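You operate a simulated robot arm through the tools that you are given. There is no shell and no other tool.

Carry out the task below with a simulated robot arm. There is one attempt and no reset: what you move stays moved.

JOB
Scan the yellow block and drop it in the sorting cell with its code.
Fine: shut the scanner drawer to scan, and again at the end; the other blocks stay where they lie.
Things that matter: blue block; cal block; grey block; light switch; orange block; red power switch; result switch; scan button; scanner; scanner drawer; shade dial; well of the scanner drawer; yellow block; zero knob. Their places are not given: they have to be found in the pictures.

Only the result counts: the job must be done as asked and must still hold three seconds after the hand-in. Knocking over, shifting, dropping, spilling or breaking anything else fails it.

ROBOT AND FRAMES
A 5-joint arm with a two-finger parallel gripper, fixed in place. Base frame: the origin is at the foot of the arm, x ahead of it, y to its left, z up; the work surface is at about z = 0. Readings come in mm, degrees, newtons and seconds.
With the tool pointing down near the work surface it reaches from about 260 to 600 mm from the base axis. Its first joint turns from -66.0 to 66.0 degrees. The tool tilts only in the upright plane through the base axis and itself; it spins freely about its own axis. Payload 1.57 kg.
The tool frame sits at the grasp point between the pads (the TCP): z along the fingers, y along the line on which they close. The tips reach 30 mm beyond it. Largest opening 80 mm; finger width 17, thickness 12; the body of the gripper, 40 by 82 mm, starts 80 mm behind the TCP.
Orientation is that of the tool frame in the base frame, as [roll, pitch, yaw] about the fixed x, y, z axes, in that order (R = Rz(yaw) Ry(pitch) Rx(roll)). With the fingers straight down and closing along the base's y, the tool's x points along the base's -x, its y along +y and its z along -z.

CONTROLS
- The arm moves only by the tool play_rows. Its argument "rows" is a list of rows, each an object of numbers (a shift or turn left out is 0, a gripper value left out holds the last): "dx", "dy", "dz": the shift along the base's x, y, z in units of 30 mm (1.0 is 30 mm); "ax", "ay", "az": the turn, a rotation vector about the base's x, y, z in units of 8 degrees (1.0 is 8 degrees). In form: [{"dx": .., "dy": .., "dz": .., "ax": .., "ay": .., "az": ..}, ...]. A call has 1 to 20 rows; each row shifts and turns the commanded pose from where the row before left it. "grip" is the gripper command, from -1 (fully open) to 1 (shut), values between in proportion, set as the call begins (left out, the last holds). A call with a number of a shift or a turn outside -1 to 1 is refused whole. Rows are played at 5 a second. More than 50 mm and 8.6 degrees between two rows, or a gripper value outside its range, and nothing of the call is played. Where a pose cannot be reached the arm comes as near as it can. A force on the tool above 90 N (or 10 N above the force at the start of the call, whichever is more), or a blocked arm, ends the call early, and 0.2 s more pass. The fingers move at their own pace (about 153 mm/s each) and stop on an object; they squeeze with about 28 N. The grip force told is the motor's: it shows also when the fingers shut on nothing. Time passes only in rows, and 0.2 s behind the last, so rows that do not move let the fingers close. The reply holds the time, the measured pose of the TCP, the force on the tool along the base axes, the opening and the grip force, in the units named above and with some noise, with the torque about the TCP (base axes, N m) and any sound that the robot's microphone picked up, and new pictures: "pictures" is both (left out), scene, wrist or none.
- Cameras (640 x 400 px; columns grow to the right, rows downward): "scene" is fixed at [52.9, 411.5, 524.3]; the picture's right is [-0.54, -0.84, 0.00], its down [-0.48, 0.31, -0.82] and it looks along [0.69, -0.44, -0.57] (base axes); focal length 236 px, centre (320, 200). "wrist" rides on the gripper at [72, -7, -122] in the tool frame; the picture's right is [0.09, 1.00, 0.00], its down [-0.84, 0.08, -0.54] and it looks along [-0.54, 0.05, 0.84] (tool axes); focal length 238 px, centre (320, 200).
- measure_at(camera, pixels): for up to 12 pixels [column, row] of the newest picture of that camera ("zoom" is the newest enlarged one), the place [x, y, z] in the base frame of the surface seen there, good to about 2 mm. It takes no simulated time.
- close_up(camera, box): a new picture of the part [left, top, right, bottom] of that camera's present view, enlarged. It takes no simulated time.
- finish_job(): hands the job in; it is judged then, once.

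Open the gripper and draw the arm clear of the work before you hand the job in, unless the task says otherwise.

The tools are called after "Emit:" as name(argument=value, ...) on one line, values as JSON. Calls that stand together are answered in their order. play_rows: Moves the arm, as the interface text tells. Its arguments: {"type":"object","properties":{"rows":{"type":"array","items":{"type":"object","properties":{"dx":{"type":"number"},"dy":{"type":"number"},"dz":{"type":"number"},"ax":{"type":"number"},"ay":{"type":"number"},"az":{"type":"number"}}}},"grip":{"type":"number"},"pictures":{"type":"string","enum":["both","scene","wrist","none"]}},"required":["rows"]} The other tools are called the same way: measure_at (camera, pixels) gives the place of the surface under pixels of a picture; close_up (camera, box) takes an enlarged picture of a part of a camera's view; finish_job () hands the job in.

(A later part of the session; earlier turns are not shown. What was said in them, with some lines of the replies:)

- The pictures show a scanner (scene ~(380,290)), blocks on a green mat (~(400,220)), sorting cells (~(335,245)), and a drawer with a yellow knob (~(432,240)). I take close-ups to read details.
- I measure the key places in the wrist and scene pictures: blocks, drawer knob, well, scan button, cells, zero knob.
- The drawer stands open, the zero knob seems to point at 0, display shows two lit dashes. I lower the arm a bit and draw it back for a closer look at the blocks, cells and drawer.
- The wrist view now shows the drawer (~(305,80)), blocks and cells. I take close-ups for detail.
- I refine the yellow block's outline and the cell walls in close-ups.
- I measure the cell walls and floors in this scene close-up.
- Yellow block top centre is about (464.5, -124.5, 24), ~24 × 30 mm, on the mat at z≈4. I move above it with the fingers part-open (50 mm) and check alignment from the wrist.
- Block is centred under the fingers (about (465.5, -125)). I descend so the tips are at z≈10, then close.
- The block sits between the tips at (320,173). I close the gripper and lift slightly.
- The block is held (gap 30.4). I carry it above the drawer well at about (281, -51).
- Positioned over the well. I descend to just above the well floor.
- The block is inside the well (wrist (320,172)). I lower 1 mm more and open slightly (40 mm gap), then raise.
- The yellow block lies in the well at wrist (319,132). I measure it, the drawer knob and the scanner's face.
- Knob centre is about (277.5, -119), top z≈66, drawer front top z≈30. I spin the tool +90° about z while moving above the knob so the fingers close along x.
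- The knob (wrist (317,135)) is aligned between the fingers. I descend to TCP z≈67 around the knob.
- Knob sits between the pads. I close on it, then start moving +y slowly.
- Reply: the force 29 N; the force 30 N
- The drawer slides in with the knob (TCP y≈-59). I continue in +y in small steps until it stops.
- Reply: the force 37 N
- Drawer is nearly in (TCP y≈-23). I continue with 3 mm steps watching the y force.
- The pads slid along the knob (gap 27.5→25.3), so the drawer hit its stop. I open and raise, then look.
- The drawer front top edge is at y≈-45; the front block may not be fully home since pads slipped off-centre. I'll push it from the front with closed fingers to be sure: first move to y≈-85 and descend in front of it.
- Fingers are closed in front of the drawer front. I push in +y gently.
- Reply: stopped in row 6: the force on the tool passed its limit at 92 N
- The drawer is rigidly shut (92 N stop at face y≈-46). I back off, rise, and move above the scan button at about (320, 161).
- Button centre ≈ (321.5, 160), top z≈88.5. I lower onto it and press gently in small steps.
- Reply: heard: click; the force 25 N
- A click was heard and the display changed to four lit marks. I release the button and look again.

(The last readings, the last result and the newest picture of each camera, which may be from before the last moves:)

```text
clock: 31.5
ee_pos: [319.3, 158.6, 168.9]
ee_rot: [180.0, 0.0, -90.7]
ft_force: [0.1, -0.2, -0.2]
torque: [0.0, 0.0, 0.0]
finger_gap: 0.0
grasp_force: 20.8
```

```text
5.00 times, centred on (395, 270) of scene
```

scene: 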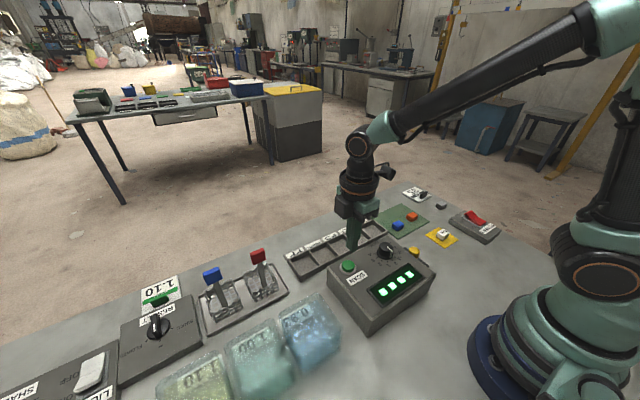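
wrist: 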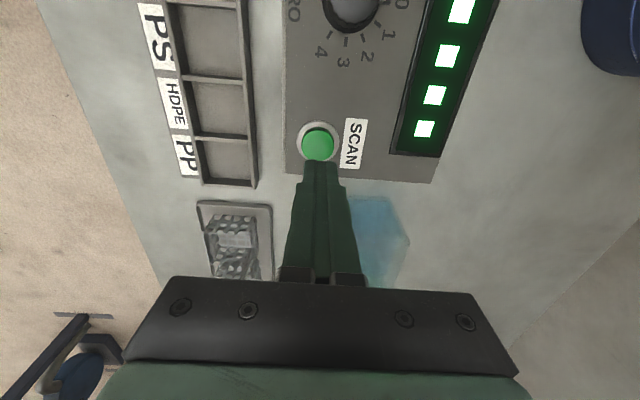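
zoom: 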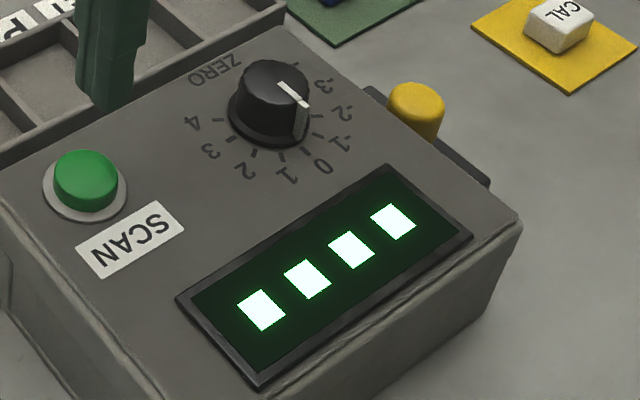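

Four lit squares are shown now. I wait a moment to see whether the display settles, and take a closer look.

Emit:
play_rows(rows=[{"dy": 0.5, "dz": 0.5}, {"dy": 0.5, "dz": 0.5}, {}, {}, {}, {}, {}, {}])

Emit:
close_up(camera="wrist", box=[100, 0, 520, 262])

Emit:
close_up(camera="scene", box=[360, 255, 430, 305])

Emit:
close_up(camera="scene", box=[280, 205, 400, 285])

```text
clock: 33.3
ee_pos: [319.4, 188.7, 198.9]
ee_rot: [-179.9, 0.1, -90.7]
ft_force: [-0.5, 0.3, 0.5]
torque: [-0.01, 0.01, 0.0]
finger_gap: 0.0
grasp_force: 21.4
```

scene: 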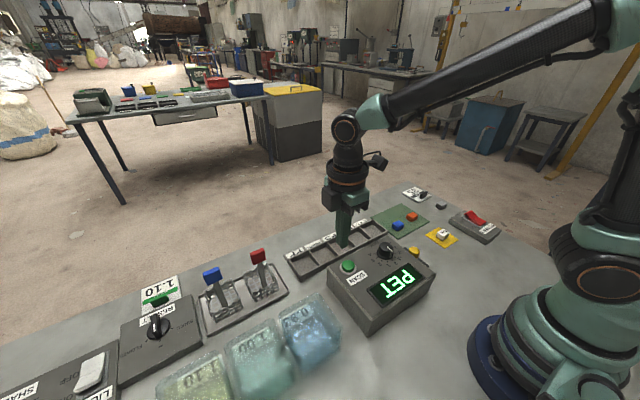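
wrist: 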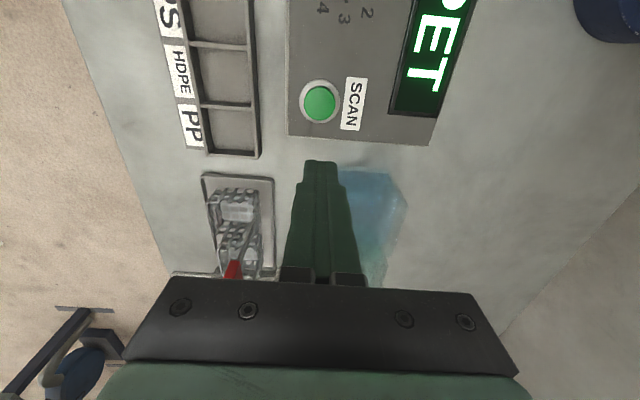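

```text
1.52 times, centred on (310, 131) of wrist
```

zoom: 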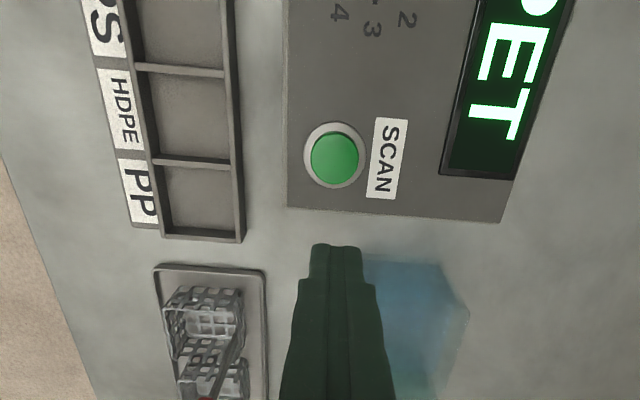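

```text
8.00 times, centred on (395, 280) of scene
```

zoom: 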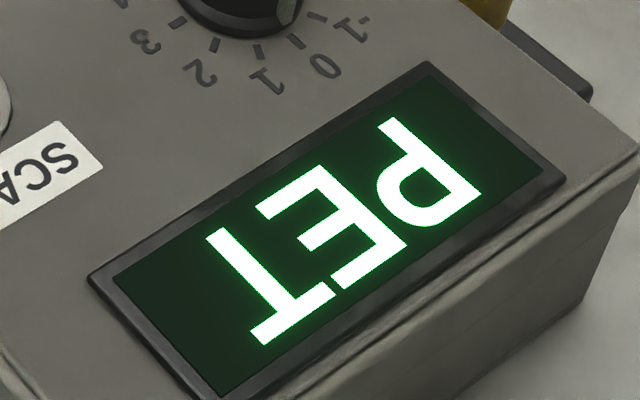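

```text
5.00 times, centred on (340, 245) of scene
```

zoom: 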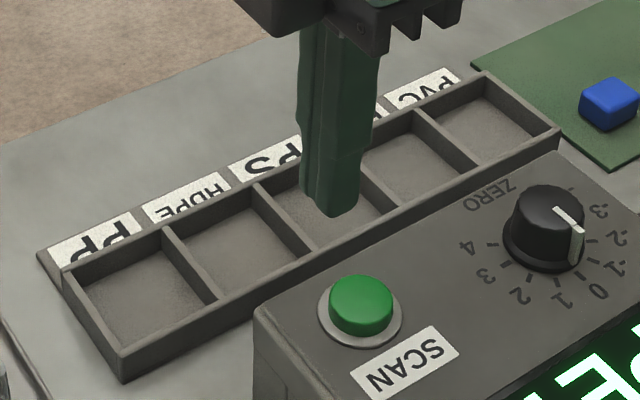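

The display reads "PET" — the yellow block belongs in the PET cell (second from the drawer side, centre about (428, 32)). I go back above the drawer knob, fixing the small yaw error and opening the fingers.

Emit:
play_rows(rows=[{"dx": -0.15, "dy": -0.8, "az": 0.1}, {"dx": -0.15, "dy": -0.8}, {"dx": -0.15, "dy": -0.8}, {"dx": -0.15, "dy": -0.8}, {"dx": -0.15, "dy": -0.8}, {"dx": -0.15, "dy": -0.8}, {"dx": -0.15, "dy": -0.8}, {"dx": -0.15, "dy": -0.8}, {"dx": -0.15, "dy": -0.8}, {"dz": -0.8}, {"dz": -0.8}, {}], grip=-0.25)

```text
clock: 35.9
ee_pos: [280.0, -26.9, 151.3]
ee_rot: [-179.9, 0.0, -89.9]
ft_force: [0.9, 0.1, 0.5]
torque: [-0.02, -0.01, -0.01]
finger_gap: 50.2
grasp_force: 0.1
```

scene: 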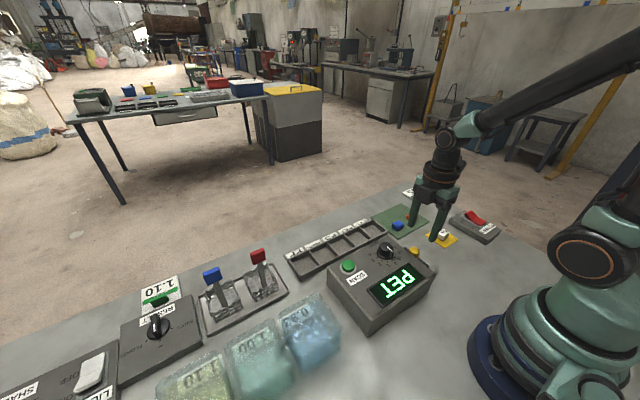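
wrist: 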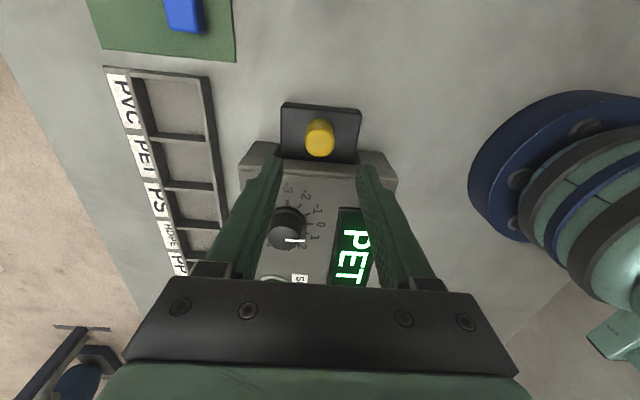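

Emit:
close_up(camera="wrist", box=[270, 95, 370, 165])

Emit:
measure_at(camera="wrist", pixels=[[320, 142], [308, 142], [331, 142], [320, 132], [320, 154], [320, 150], [285, 105], [357, 113], [320, 159], [285, 152]])

```text
5.71 times, centred on (320, 130) of wrist
```

zoom: 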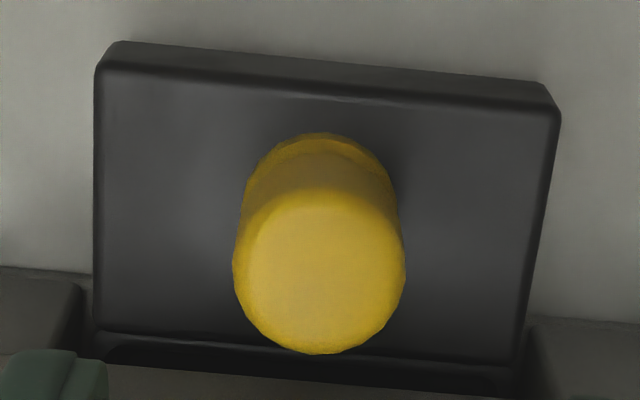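

```text
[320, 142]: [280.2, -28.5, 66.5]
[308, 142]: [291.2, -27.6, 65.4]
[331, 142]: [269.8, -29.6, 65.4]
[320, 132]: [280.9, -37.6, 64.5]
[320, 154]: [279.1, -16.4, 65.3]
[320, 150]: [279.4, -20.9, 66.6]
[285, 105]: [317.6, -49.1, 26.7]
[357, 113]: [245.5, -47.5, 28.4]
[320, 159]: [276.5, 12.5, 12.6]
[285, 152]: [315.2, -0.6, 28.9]
```

The knob centre is about (280.3, -27), right under the TCP. I descend, grip it and pull the drawer out.

Emit:
play_rows(rows=[{"dz": -0.8}, {"dz": -0.8}, {"dz": -0.8}, {"dz": -0.367}, {}], pictures="none")

Emit:
play_rows(rows=[{}, {}, {}], grip=1, pictures="wrist")

```text
clock: 37.1
ee_pos: [281.6, -27.9, 68.1]
ee_rot: [-179.9, 0.0, -89.9]
ft_force: [0.4, 0.8, 0.7]
torque: [0.03, -0.01, -0.02]
finger_gap: 49.7
grasp_force: 0.0
```

```text
clock: 37.9
ee_pos: [279.9, -27.6, 68.2]
ee_rot: [179.8, 0.1, -89.9]
ft_force: [-12.9, -1.2, 6.3]
torque: [-0.03, -0.32, 0.03]
finger_gap: 27.6
grasp_force: 37.9
```

wrist: 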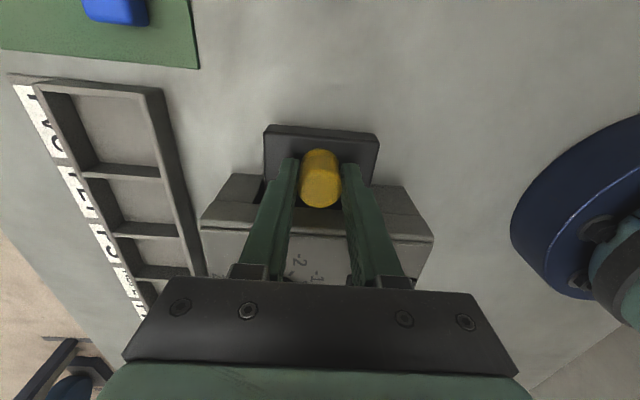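

Gripped firmly (gap 27.6). I pull the drawer out by about 90 mm in -y.

Emit:
play_rows(rows=[{"dy": -0.2}, {"dy": -0.35}, {"dy": -0.4}, {"dy": -0.4}, {"dy": -0.4}, {"dy": -0.4}, {"dy": -0.4}, {"dy": -0.3}, {"dy": -0.15}, {}])

```text
clock: 40.1
ee_pos: [280.3, -116.5, 67.0]
ee_rot: [179.9, 0.1, -89.9]
ft_force: [-17.8, -0.6, 13.7]
torque: [-0.05, -0.13, 0.05]
finger_gap: 27.6
grasp_force: 38.1
```

scene: 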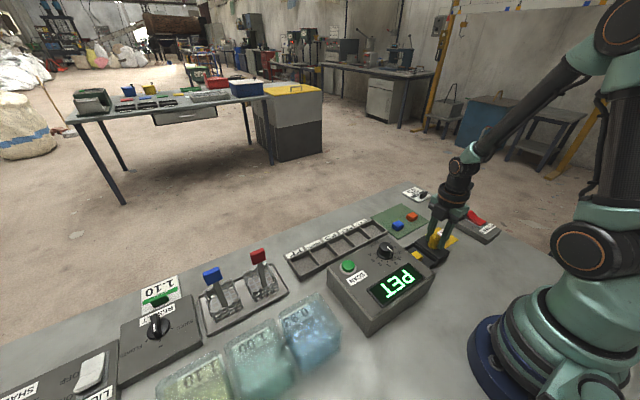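
wrist: 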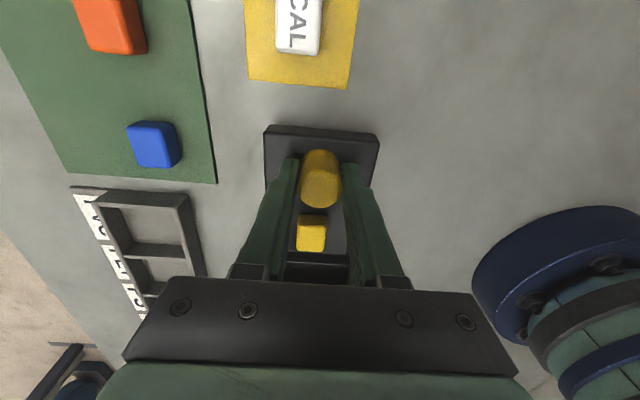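

The drawer is open again with the yellow block in the well (wrist (312,235)). I release the knob and rise.

Emit:
play_rows(rows=[{}, {}, {"dz": 0.4}, {"dz": 0.8}, {"dz": 0.8}, {"dz": 0.6}, {"dy": 0.6}, {"dy": 0.6}, {}], grip=-0.25)

```text
clock: 42.1
ee_pos: [280.6, -81.2, 147.3]
ee_rot: [-179.8, 0.0, -90.0]
ft_force: [-0.4, 0.2, -0.7]
torque: [0.0, -0.01, -0.04]
finger_gap: 49.9
grasp_force: 0.0
```

scene: 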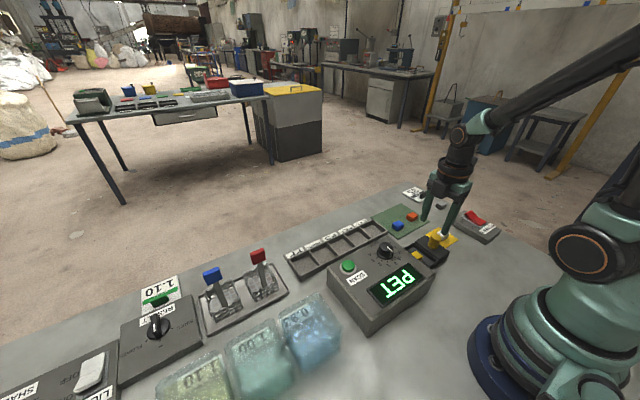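
wrist: 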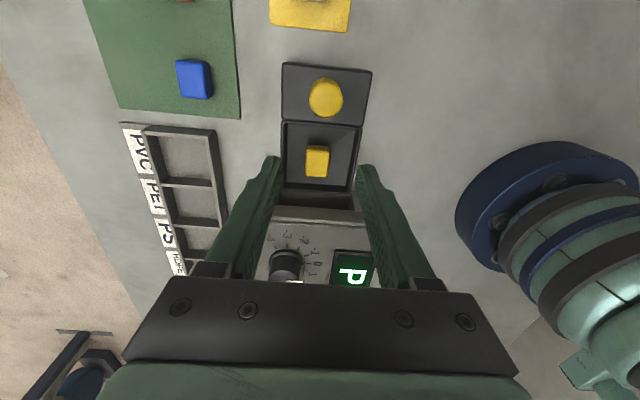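

Emit:
close_up(camera="wrist", box=[270, 110, 370, 215])

Emit:
measure_at(camera="wrist", pixels=[[317, 160], [308, 160], [326, 160], [317, 150], [317, 170], [317, 174], [290, 130], [355, 130], [287, 185], [347, 187], [325, 98], [320, 220]])

```text
3.81 times, centred on (320, 162) of wrist
```

zoom: 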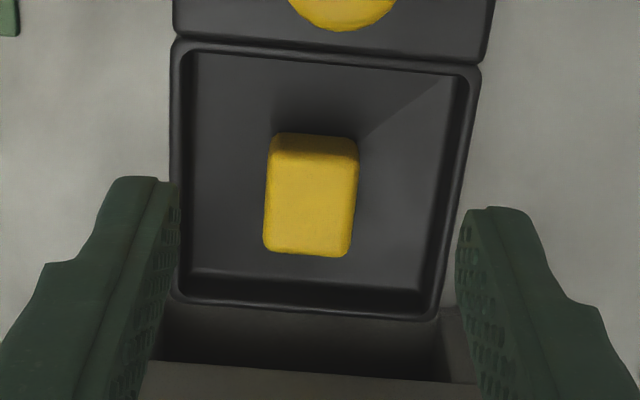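

```text
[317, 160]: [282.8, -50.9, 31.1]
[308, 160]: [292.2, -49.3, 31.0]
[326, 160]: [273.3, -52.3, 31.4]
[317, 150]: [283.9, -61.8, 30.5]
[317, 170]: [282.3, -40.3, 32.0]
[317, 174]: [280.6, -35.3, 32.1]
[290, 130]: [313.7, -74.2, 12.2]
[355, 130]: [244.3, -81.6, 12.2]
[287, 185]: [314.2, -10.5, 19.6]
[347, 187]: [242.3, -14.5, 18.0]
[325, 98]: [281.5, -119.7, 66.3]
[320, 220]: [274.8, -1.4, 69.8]
```

Block top centre is about (282.5, -49.5, 31). I narrow the opening to 40 mm (to fit inside the well), move over and descend.

Emit:
play_rows(rows=[{"dy": 0.515, "dx": 0.06}, {"dy": 0.515}, {"dz": -0.8}, {"dz": -0.8}, {"dz": -0.6}, {}], grip=0, pictures="wrist")

```text
clock: 43.5
ee_pos: [282.5, -51.0, 78.5]
ee_rot: [-179.9, 0.0, -89.9]
ft_force: [-0.1, -0.7, 0.5]
torque: [-0.02, -0.01, -0.02]
finger_gap: 39.9
grasp_force: 0.0
```

wrist: 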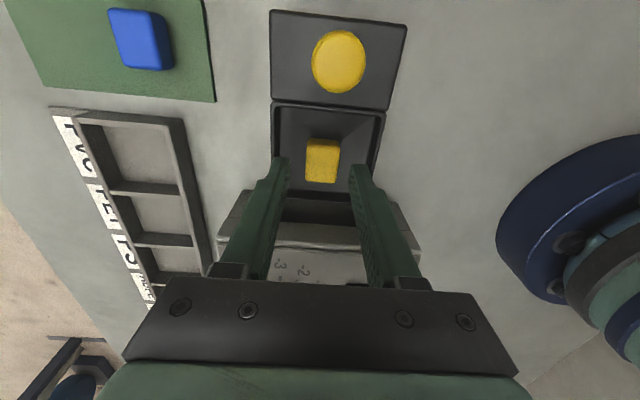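

Aligned over the block. I descend the last 29 mm, then grip.

Emit:
play_rows(rows=[{"dz": -0.5}, {"dz": -0.467}, {}], pictures="none")

Emit:
play_rows(rows=[{}, {}, {}], grip=1, pictures="wrist")

```text
clock: 44.3
ee_pos: [282.4, -50.7, 49.3]
ee_rot: [-179.9, -0.1, -89.9]
ft_force: [-0.9, 0.6, 0.2]
torque: [0.02, 0.0, 0.0]
finger_gap: 40.1
grasp_force: 0.1
```

```text
clock: 45.1
ee_pos: [280.8, -50.6, 49.4]
ee_rot: [-179.9, 0.0, -89.9]
ft_force: [-0.6, 0.4, -0.2]
torque: [-0.01, -0.04, 0.02]
finger_gap: 24.6
grasp_force: 28.0
```

wrist: 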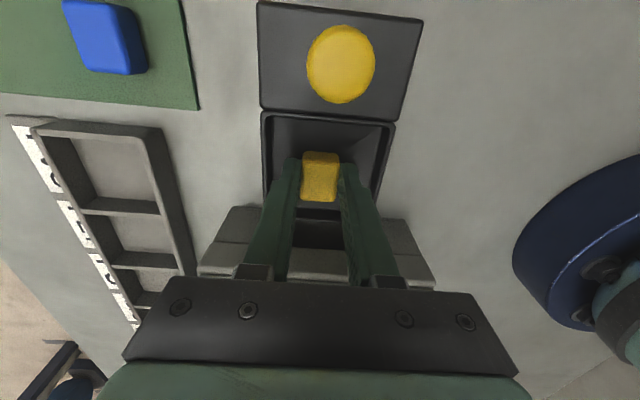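

Gripped (gap 24.6). I lift and carry it above the PET cell at about (428, 32).

Emit:
play_rows(rows=[{"dz": 0.5}, {"dz": 0.9}, {"dz": 0.9}, {"dz": 0.9}, {"dx": 0.811, "dy": 0.453}, {"dx": 0.811, "dy": 0.453}, {"dx": 0.811, "dy": 0.453}, {"dx": 0.811, "dy": 0.453}, {"dx": 0.811, "dy": 0.453}, {"dx": 0.811, "dy": 0.453}, {}, {}])

```text
clock: 47.7
ee_pos: [426.6, 31.6, 146.2]
ee_rot: [-180.0, 0.0, -89.9]
ft_force: [0.3, -0.3, -0.4]
torque: [0.0, 0.04, -0.03]
finger_gap: 24.3
grasp_force: 28.4
```

scene: 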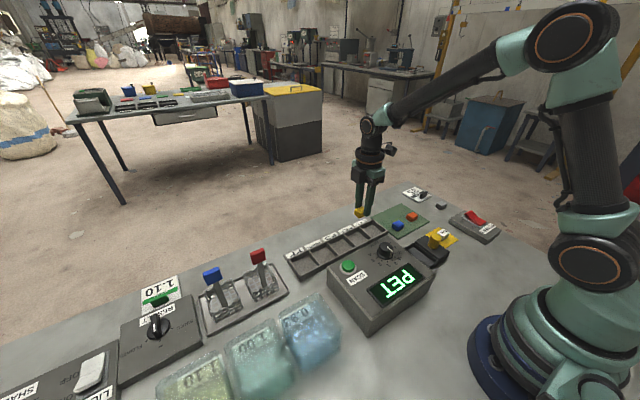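
wrist: 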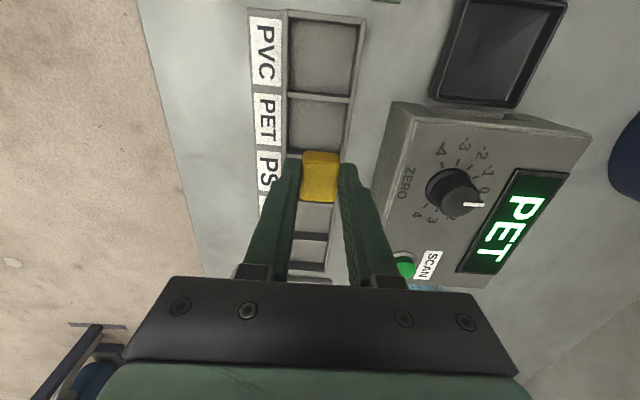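

I verify the PET cell's walls from this view before lowering.

Emit:
close_up(camera="wrist", box=[240, 0, 380, 160])

Emit:
measure_at(camera="wrist", pixels=[[320, 95], [300, 94], [340, 96], [287, 115], [286, 135], [354, 115], [350, 140], [268, 120], [320, 120], [305, 230], [325, 238], [320, 145]])

```text
2.50 times, centred on (310, 80) of wrist
```

zoom: 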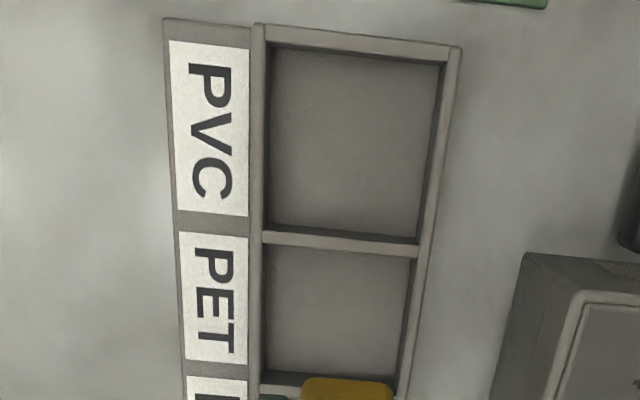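

```text
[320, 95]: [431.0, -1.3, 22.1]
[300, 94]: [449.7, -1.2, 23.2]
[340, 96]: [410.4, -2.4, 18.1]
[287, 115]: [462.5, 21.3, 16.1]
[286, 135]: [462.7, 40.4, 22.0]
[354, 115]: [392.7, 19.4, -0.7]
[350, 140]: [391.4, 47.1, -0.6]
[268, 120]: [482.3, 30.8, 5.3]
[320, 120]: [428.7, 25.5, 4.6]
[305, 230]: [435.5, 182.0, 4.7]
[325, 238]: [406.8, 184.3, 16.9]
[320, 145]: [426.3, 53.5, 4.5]
```

PET cell spans y≈1–61, x≈400–458; block is centred over it. I lower it into the cell to just above the floor.

Emit:
play_rows(rows=[{"dz": -0.9, "dx": 0.03}, {"dz": -0.9}, {"dz": -0.9}, {"dz": -0.3}, {"dz": -0.2}, {}])

```text
clock: 49.1
ee_pos: [427.1, 33.7, 50.5]
ee_rot: [-179.9, 0.0, -89.9]
ft_force: [-0.1, 0.0, -1.0]
torque: [0.0, -0.02, 0.0]
finger_gap: 24.6
grasp_force: 28.2
```

scene: 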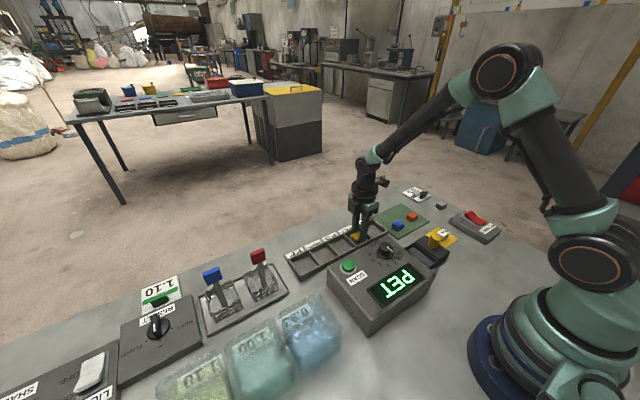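
wrist: 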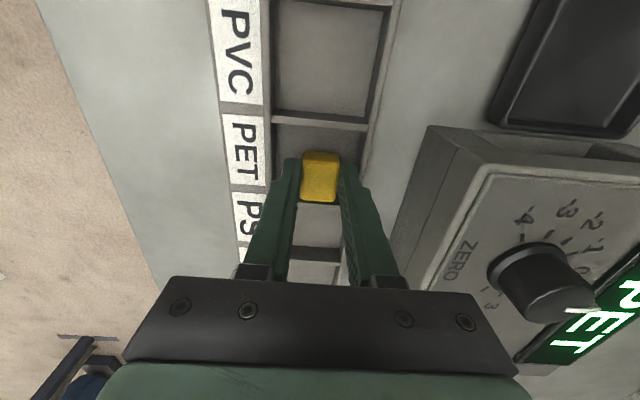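

I check the block position relative to the dividers before release.

Emit:
close_up(camera="wrist", box=[230, 90, 410, 270])

Emit:
measure_at(camera="wrist", pixels=[[320, 122], [320, 118], [320, 175], [320, 155], [320, 200], [320, 208], [320, 225], [318, 250], [285, 150], [365, 150], [245, 150], [320, 140]])

Emit:
close_up(camera="scene", box=[310, 200, 410, 270])

```text
2.22 times, centred on (320, 180) of wrist
```

zoom: 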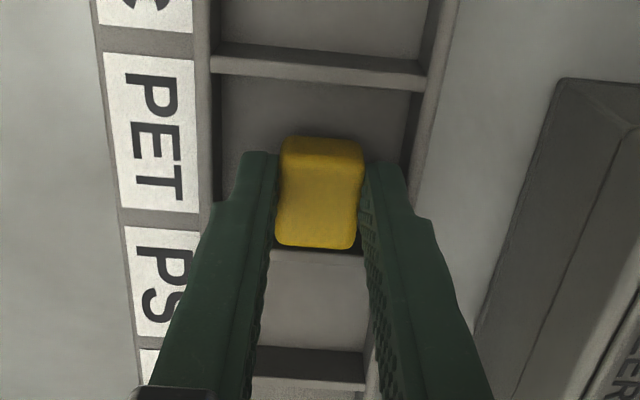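

```text
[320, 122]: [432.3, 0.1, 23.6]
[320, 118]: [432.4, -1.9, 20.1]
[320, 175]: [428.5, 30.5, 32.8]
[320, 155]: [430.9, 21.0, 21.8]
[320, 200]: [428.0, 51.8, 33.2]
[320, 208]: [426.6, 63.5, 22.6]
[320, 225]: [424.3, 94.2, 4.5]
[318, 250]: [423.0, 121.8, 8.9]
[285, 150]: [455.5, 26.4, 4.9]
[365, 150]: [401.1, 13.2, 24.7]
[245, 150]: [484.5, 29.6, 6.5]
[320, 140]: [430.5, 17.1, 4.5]
```

```text
5.71 times, centred on (360, 235) of scene
```

zoom: 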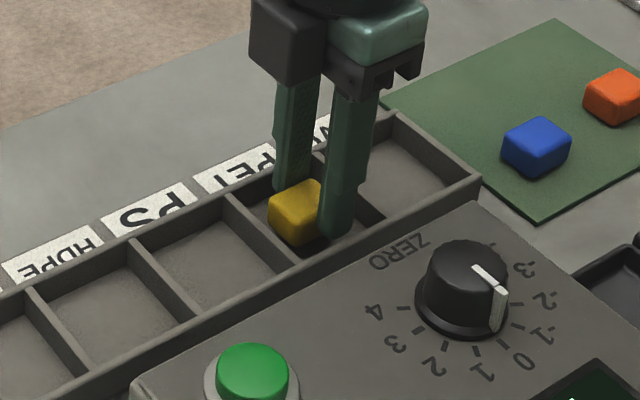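

The block is within the PET cell (y≈21–52 between dividers at 0 and 63). I lower 3 mm more and open just a little (28 mm) to let it go.

Emit:
play_rows(rows=[{"dz": -0.1}, {}], pictures="none")

Emit:
play_rows(rows=[{}, {}, {}], grip=0.28, pictures="wrist")

```text
clock: 49.7
ee_pos: [429.0, 31.9, 48.3]
ee_rot: [-179.9, 0.0, -89.9]
ft_force: [0.7, -0.6, -0.5]
torque: [0.0, -0.06, 0.01]
finger_gap: 24.5
grasp_force: 27.8
```

```text
clock: 50.5
ee_pos: [429.4, 31.1, 47.2]
ee_rot: [-180.0, 0.0, -89.9]
ft_force: [0.4, 0.2, 0.0]
torque: [0.03, 0.03, -0.01]
finger_gap: 28.8
grasp_force: 0.1
```

wrist: 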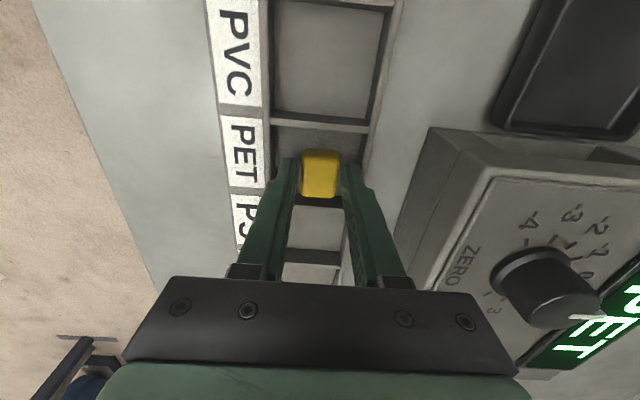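

The block has been let go. I raise straight up slowly, then open more and look.

Emit:
play_rows(rows=[{"dz": 0.2}, {"dz": 0.4}, {"dz": 0.8}, {"dz": 0.9}, {"dz": 0.9}, {}])

Emit:
close_up(camera="scene", box=[300, 200, 450, 290])

```text
clock: 51.9
ee_pos: [428.5, 31.5, 143.4]
ee_rot: [-180.0, 0.0, -90.0]
ft_force: [0.5, 0.1, -0.1]
torque: [0.02, 0.0, 0.03]
finger_gap: 28.8
grasp_force: 0.0
```

scene: 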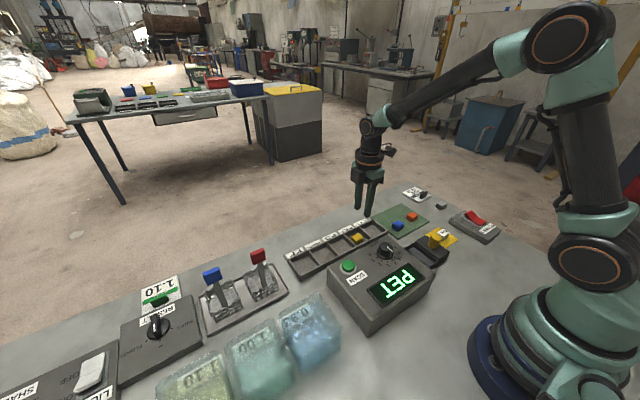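
wrist: 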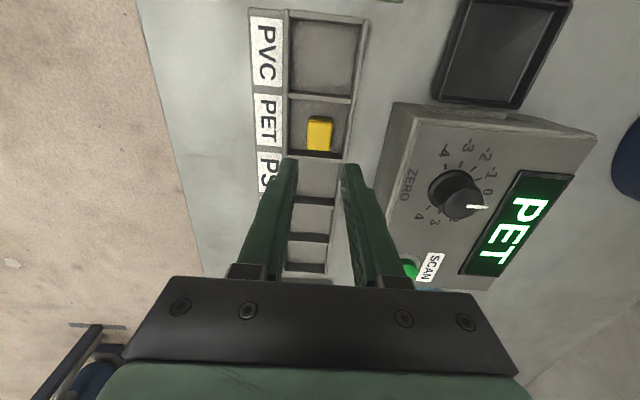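

```text
4.27 times, centred on (375, 245) of scene
```

zoom: 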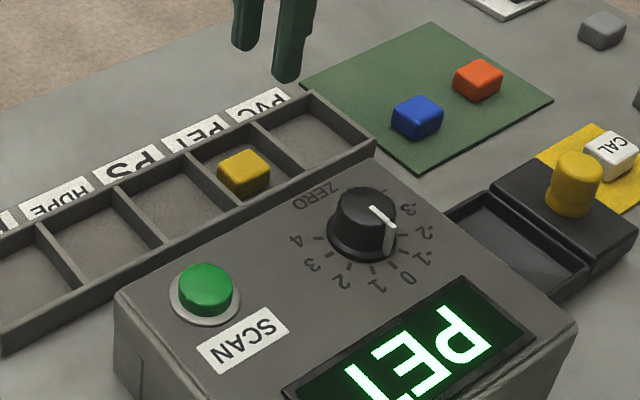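

The yellow block rests in the PET cell. I double-check the zero knob's pointer from this overhead view.

Emit:
close_up(camera="wrist", box=[400, 110, 560, 280])

```text
2.35 times, centred on (480, 195) of wrist
```

zoom: 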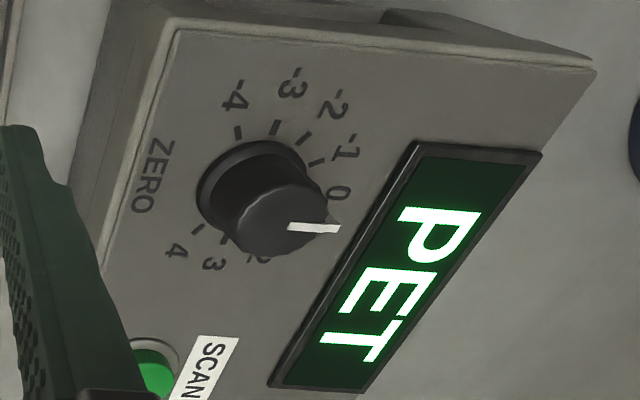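

Pointer is at 0, fine. Now I close the fingers and move to in front of the open drawer at about (278, -152) to push it shut.

Emit:
play_rows(rows=[{"dx": -0.63, "dy": -0.767}, {"dx": -0.63, "dy": -0.767}, {"dx": -0.63, "dy": -0.767}, {"dx": -0.63, "dy": -0.767}, {"dx": -0.63, "dy": -0.767}, {"dx": -0.63, "dy": -0.767}, {"dx": -0.63, "dy": -0.767}, {"dx": -0.63, "dy": -0.767}, {}, {}], grip=1)

```text
clock: 54.1
ee_pos: [276.7, -151.5, 144.3]
ee_rot: [-179.9, 0.0, -89.9]
ft_force: [0.2, 0.0, 0.5]
torque: [0.01, -0.02, 0.0]
finger_gap: 0.2
grasp_force: 22.0
```

scene: 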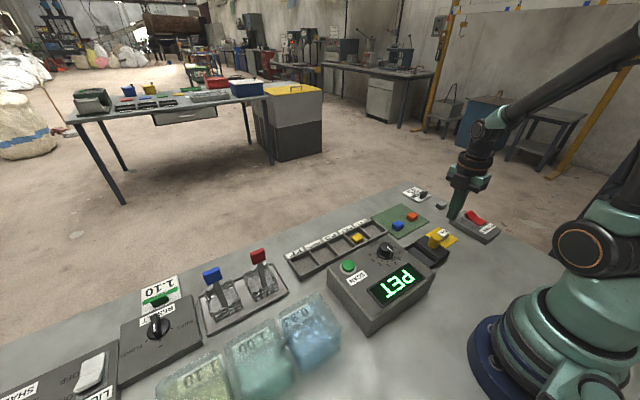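
wrist: 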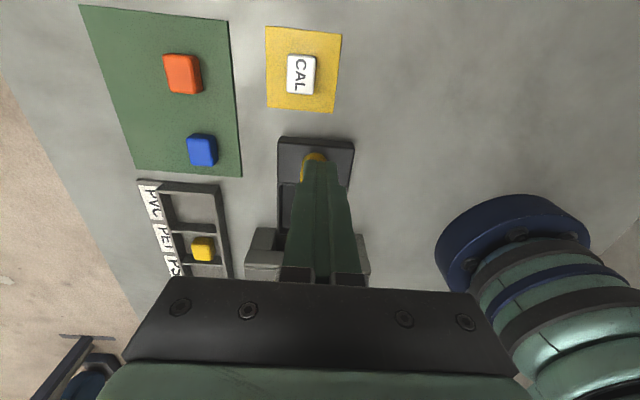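

Emit:
measure_at(camera="wrist", pixels=[[285, 140], [315, 142], [350, 146], [300, 92], [300, 75], [300, 108], [313, 158]])

```text
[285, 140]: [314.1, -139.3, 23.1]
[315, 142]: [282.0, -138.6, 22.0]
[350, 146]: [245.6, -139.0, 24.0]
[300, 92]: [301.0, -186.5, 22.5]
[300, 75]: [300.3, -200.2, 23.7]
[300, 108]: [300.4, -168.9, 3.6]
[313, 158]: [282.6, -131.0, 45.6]
```

Drawer front is at y≈-139, CAL block edge at y≈-186. I shift 4 mm back, descend in between (tips at z≈18), then push.

Emit:
play_rows(rows=[{"dy": -0.13}, {"dz": -0.9}, {"dz": -0.9}, {"dz": -0.9}, {"dz": -0.45}, {}], pictures="wrist")

```text
clock: 55.5
ee_pos: [278.2, -156.3, 47.8]
ee_rot: [-179.8, 0.1, -89.9]
ft_force: [-0.1, -0.3, 0.2]
torque: [-0.02, -0.04, -0.01]
finger_gap: 0.0
grasp_force: 21.0
```

wrist: 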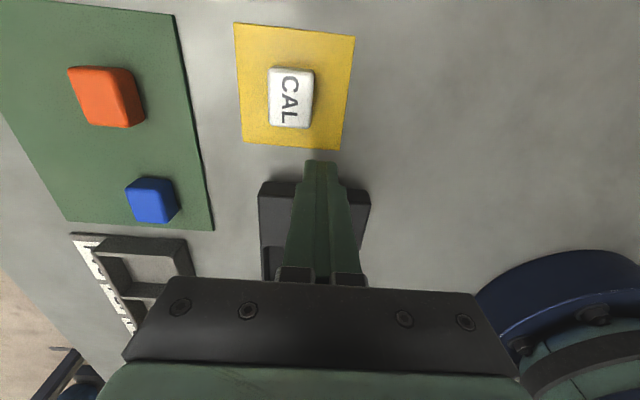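

Clear of the CAL block. I push the drawer in +y smoothly.

Emit:
play_rows(rows=[{"dy": 0.2}, {"dy": 0.375}, {"dy": 0.375}, {"dy": 0.375}, {"dy": 0.375}, {"dy": 0.375}, {"dy": 0.375}, {"dy": 0.375}, {"dy": 0.3}, {}])

```text
clock: 57.7
ee_pos: [278.4, -61.8, 48.6]
ee_rot: [-179.9, 0.0, -89.9]
ft_force: [-0.2, -0.2, -0.3]
torque: [-0.01, 0.03, -0.02]
finger_gap: 0.1
grasp_force: 21.1
```

scene: 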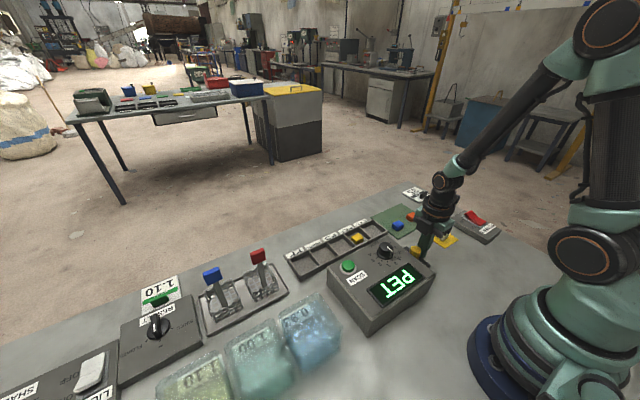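
wrist: 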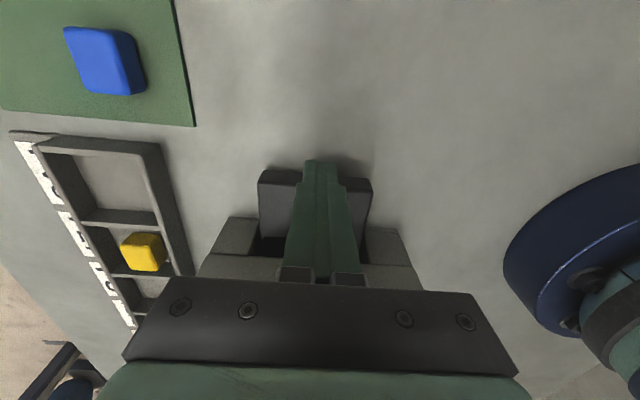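

The drawer is nearly in; I push the last millimetres in 2 mm steps until it stops hard.

Emit:
play_rows(rows=[{"dy": 0.07}, {"dy": 0.07}, {"dy": 0.07}, {"dy": 0.07}, {}], pictures="wrist")

```text
clock: 58.9
ee_pos: [278.4, -55.1, 48.5]
ee_rot: [-179.8, 0.0, -90.2]
ft_force: [-6.8, -54.8, -1.2]
torque: [-1.02, 0.46, 0.16]
finger_gap: 0.2
grasp_force: 21.3
```

wrist: 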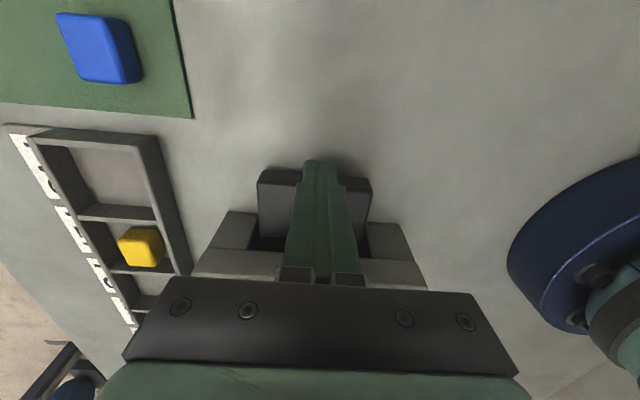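

The drawer is against its stop (55 N at y≈-55, same place as when it scanned). I back off, rise, and draw the arm clear with the gripper open.

Emit:
play_rows(rows=[{"dy": -0.3}, {"dy": -0.4}, {"dz": 0.9}, {"dz": 0.9}, {"dz": 0.9}, {"dz": 0.9}, {}], pictures="none")

Emit:
play_rows(rows=[{"dz": 0.9, "dx": 0.3}, {"dz": 0.9, "dx": 0.3}, {"dz": 0.9, "dx": 0.3}, {"dz": 0.9, "dx": 0.3}, {"dz": 0.9, "dx": 0.3}, {}, {}], grip=-1)

Emit:
close_up(camera="scene", box=[300, 180, 510, 320])

```text
clock: 60.5
ee_pos: [274.5, -75.1, 158.8]
ee_rot: [-180.0, 0.0, -89.9]
ft_force: [-0.4, -0.4, 0.4]
torque: [-0.02, 0.0, -0.04]
finger_gap: 0.0
grasp_force: 21.4
```

```text
clock: 62.1
ee_pos: [321.7, -76.2, 292.4]
ee_rot: [-179.9, 0.0, -89.9]
ft_force: [-0.6, -0.1, 0.4]
torque: [0.0, 0.03, -0.03]
finger_gap: 79.9
grasp_force: 0.0
```

scene: 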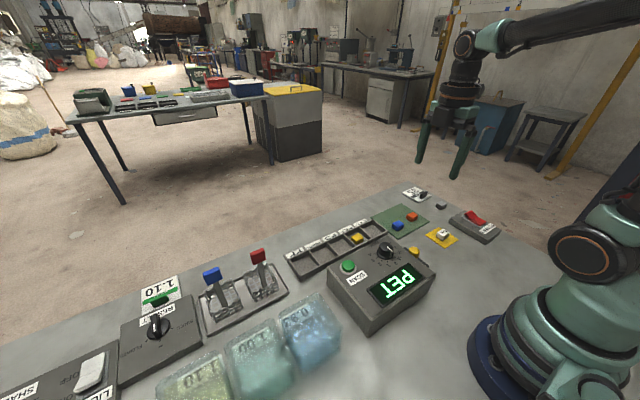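
wrist: 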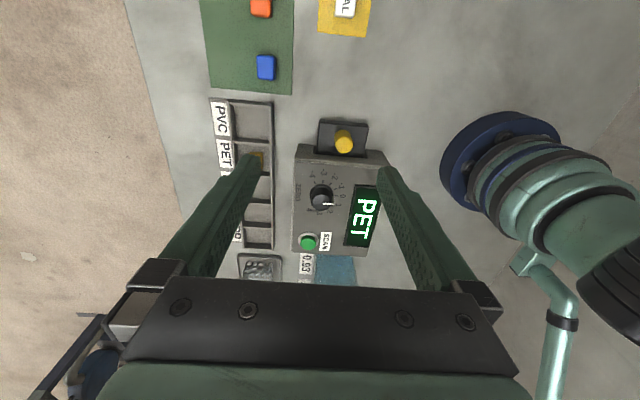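

```text
2.86 times, centred on (405, 250) of scene
```

zoom: 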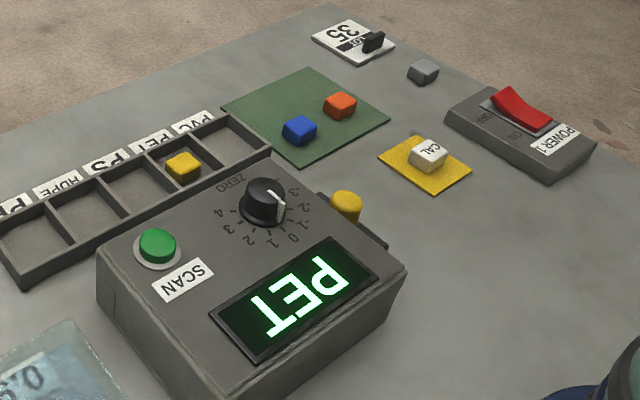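

Yellow lies in the PET cell, other blocks undisturbed. I confirm the drawer front and block positions once more.

Emit:
measure_at(camera="wrist", pixels=[[322, 122], [365, 127], [344, 142], [266, 67]])

Emit:
measure_at(camera="scene", pixels=[[358, 237], [398, 225], [412, 216], [443, 233], [443, 206]])

```text
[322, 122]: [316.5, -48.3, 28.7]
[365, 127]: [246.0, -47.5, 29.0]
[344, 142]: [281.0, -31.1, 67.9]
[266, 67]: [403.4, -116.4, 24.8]
```

```text
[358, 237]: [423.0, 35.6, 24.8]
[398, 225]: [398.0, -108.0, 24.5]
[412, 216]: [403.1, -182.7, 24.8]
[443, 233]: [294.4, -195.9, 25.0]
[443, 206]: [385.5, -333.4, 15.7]
```

The drawer front is at y≈-48, the shut position it was scanned in. Yellow is in the PET cell, the other blocks are where they lay, and the arm is clear with the gripper open. I hand the job in.

Emit:
finish_job()

```text
The job is handed in.
```

The scanner read "PET" for the yellow block, so I put the block in the PET cell and handed the job in.

- **Scan:** I pushed the drawer to its hard stop before pressing the scan button. The zero knob was at 0, and I did not run the CAL block to check calibration, because the other blocks had to stay put.
- **Drop:** A last check showed the yellow block resting in the PET cell.
- **Drawer:** It is shut again, pushed back to the same stop as for the scan.
- **Other blocks:** In the last pictures the blue, orange, CAL and grey blocks are where they started.

The arm is clear of the work with the gripper open. I have not seen the judge's verdict.
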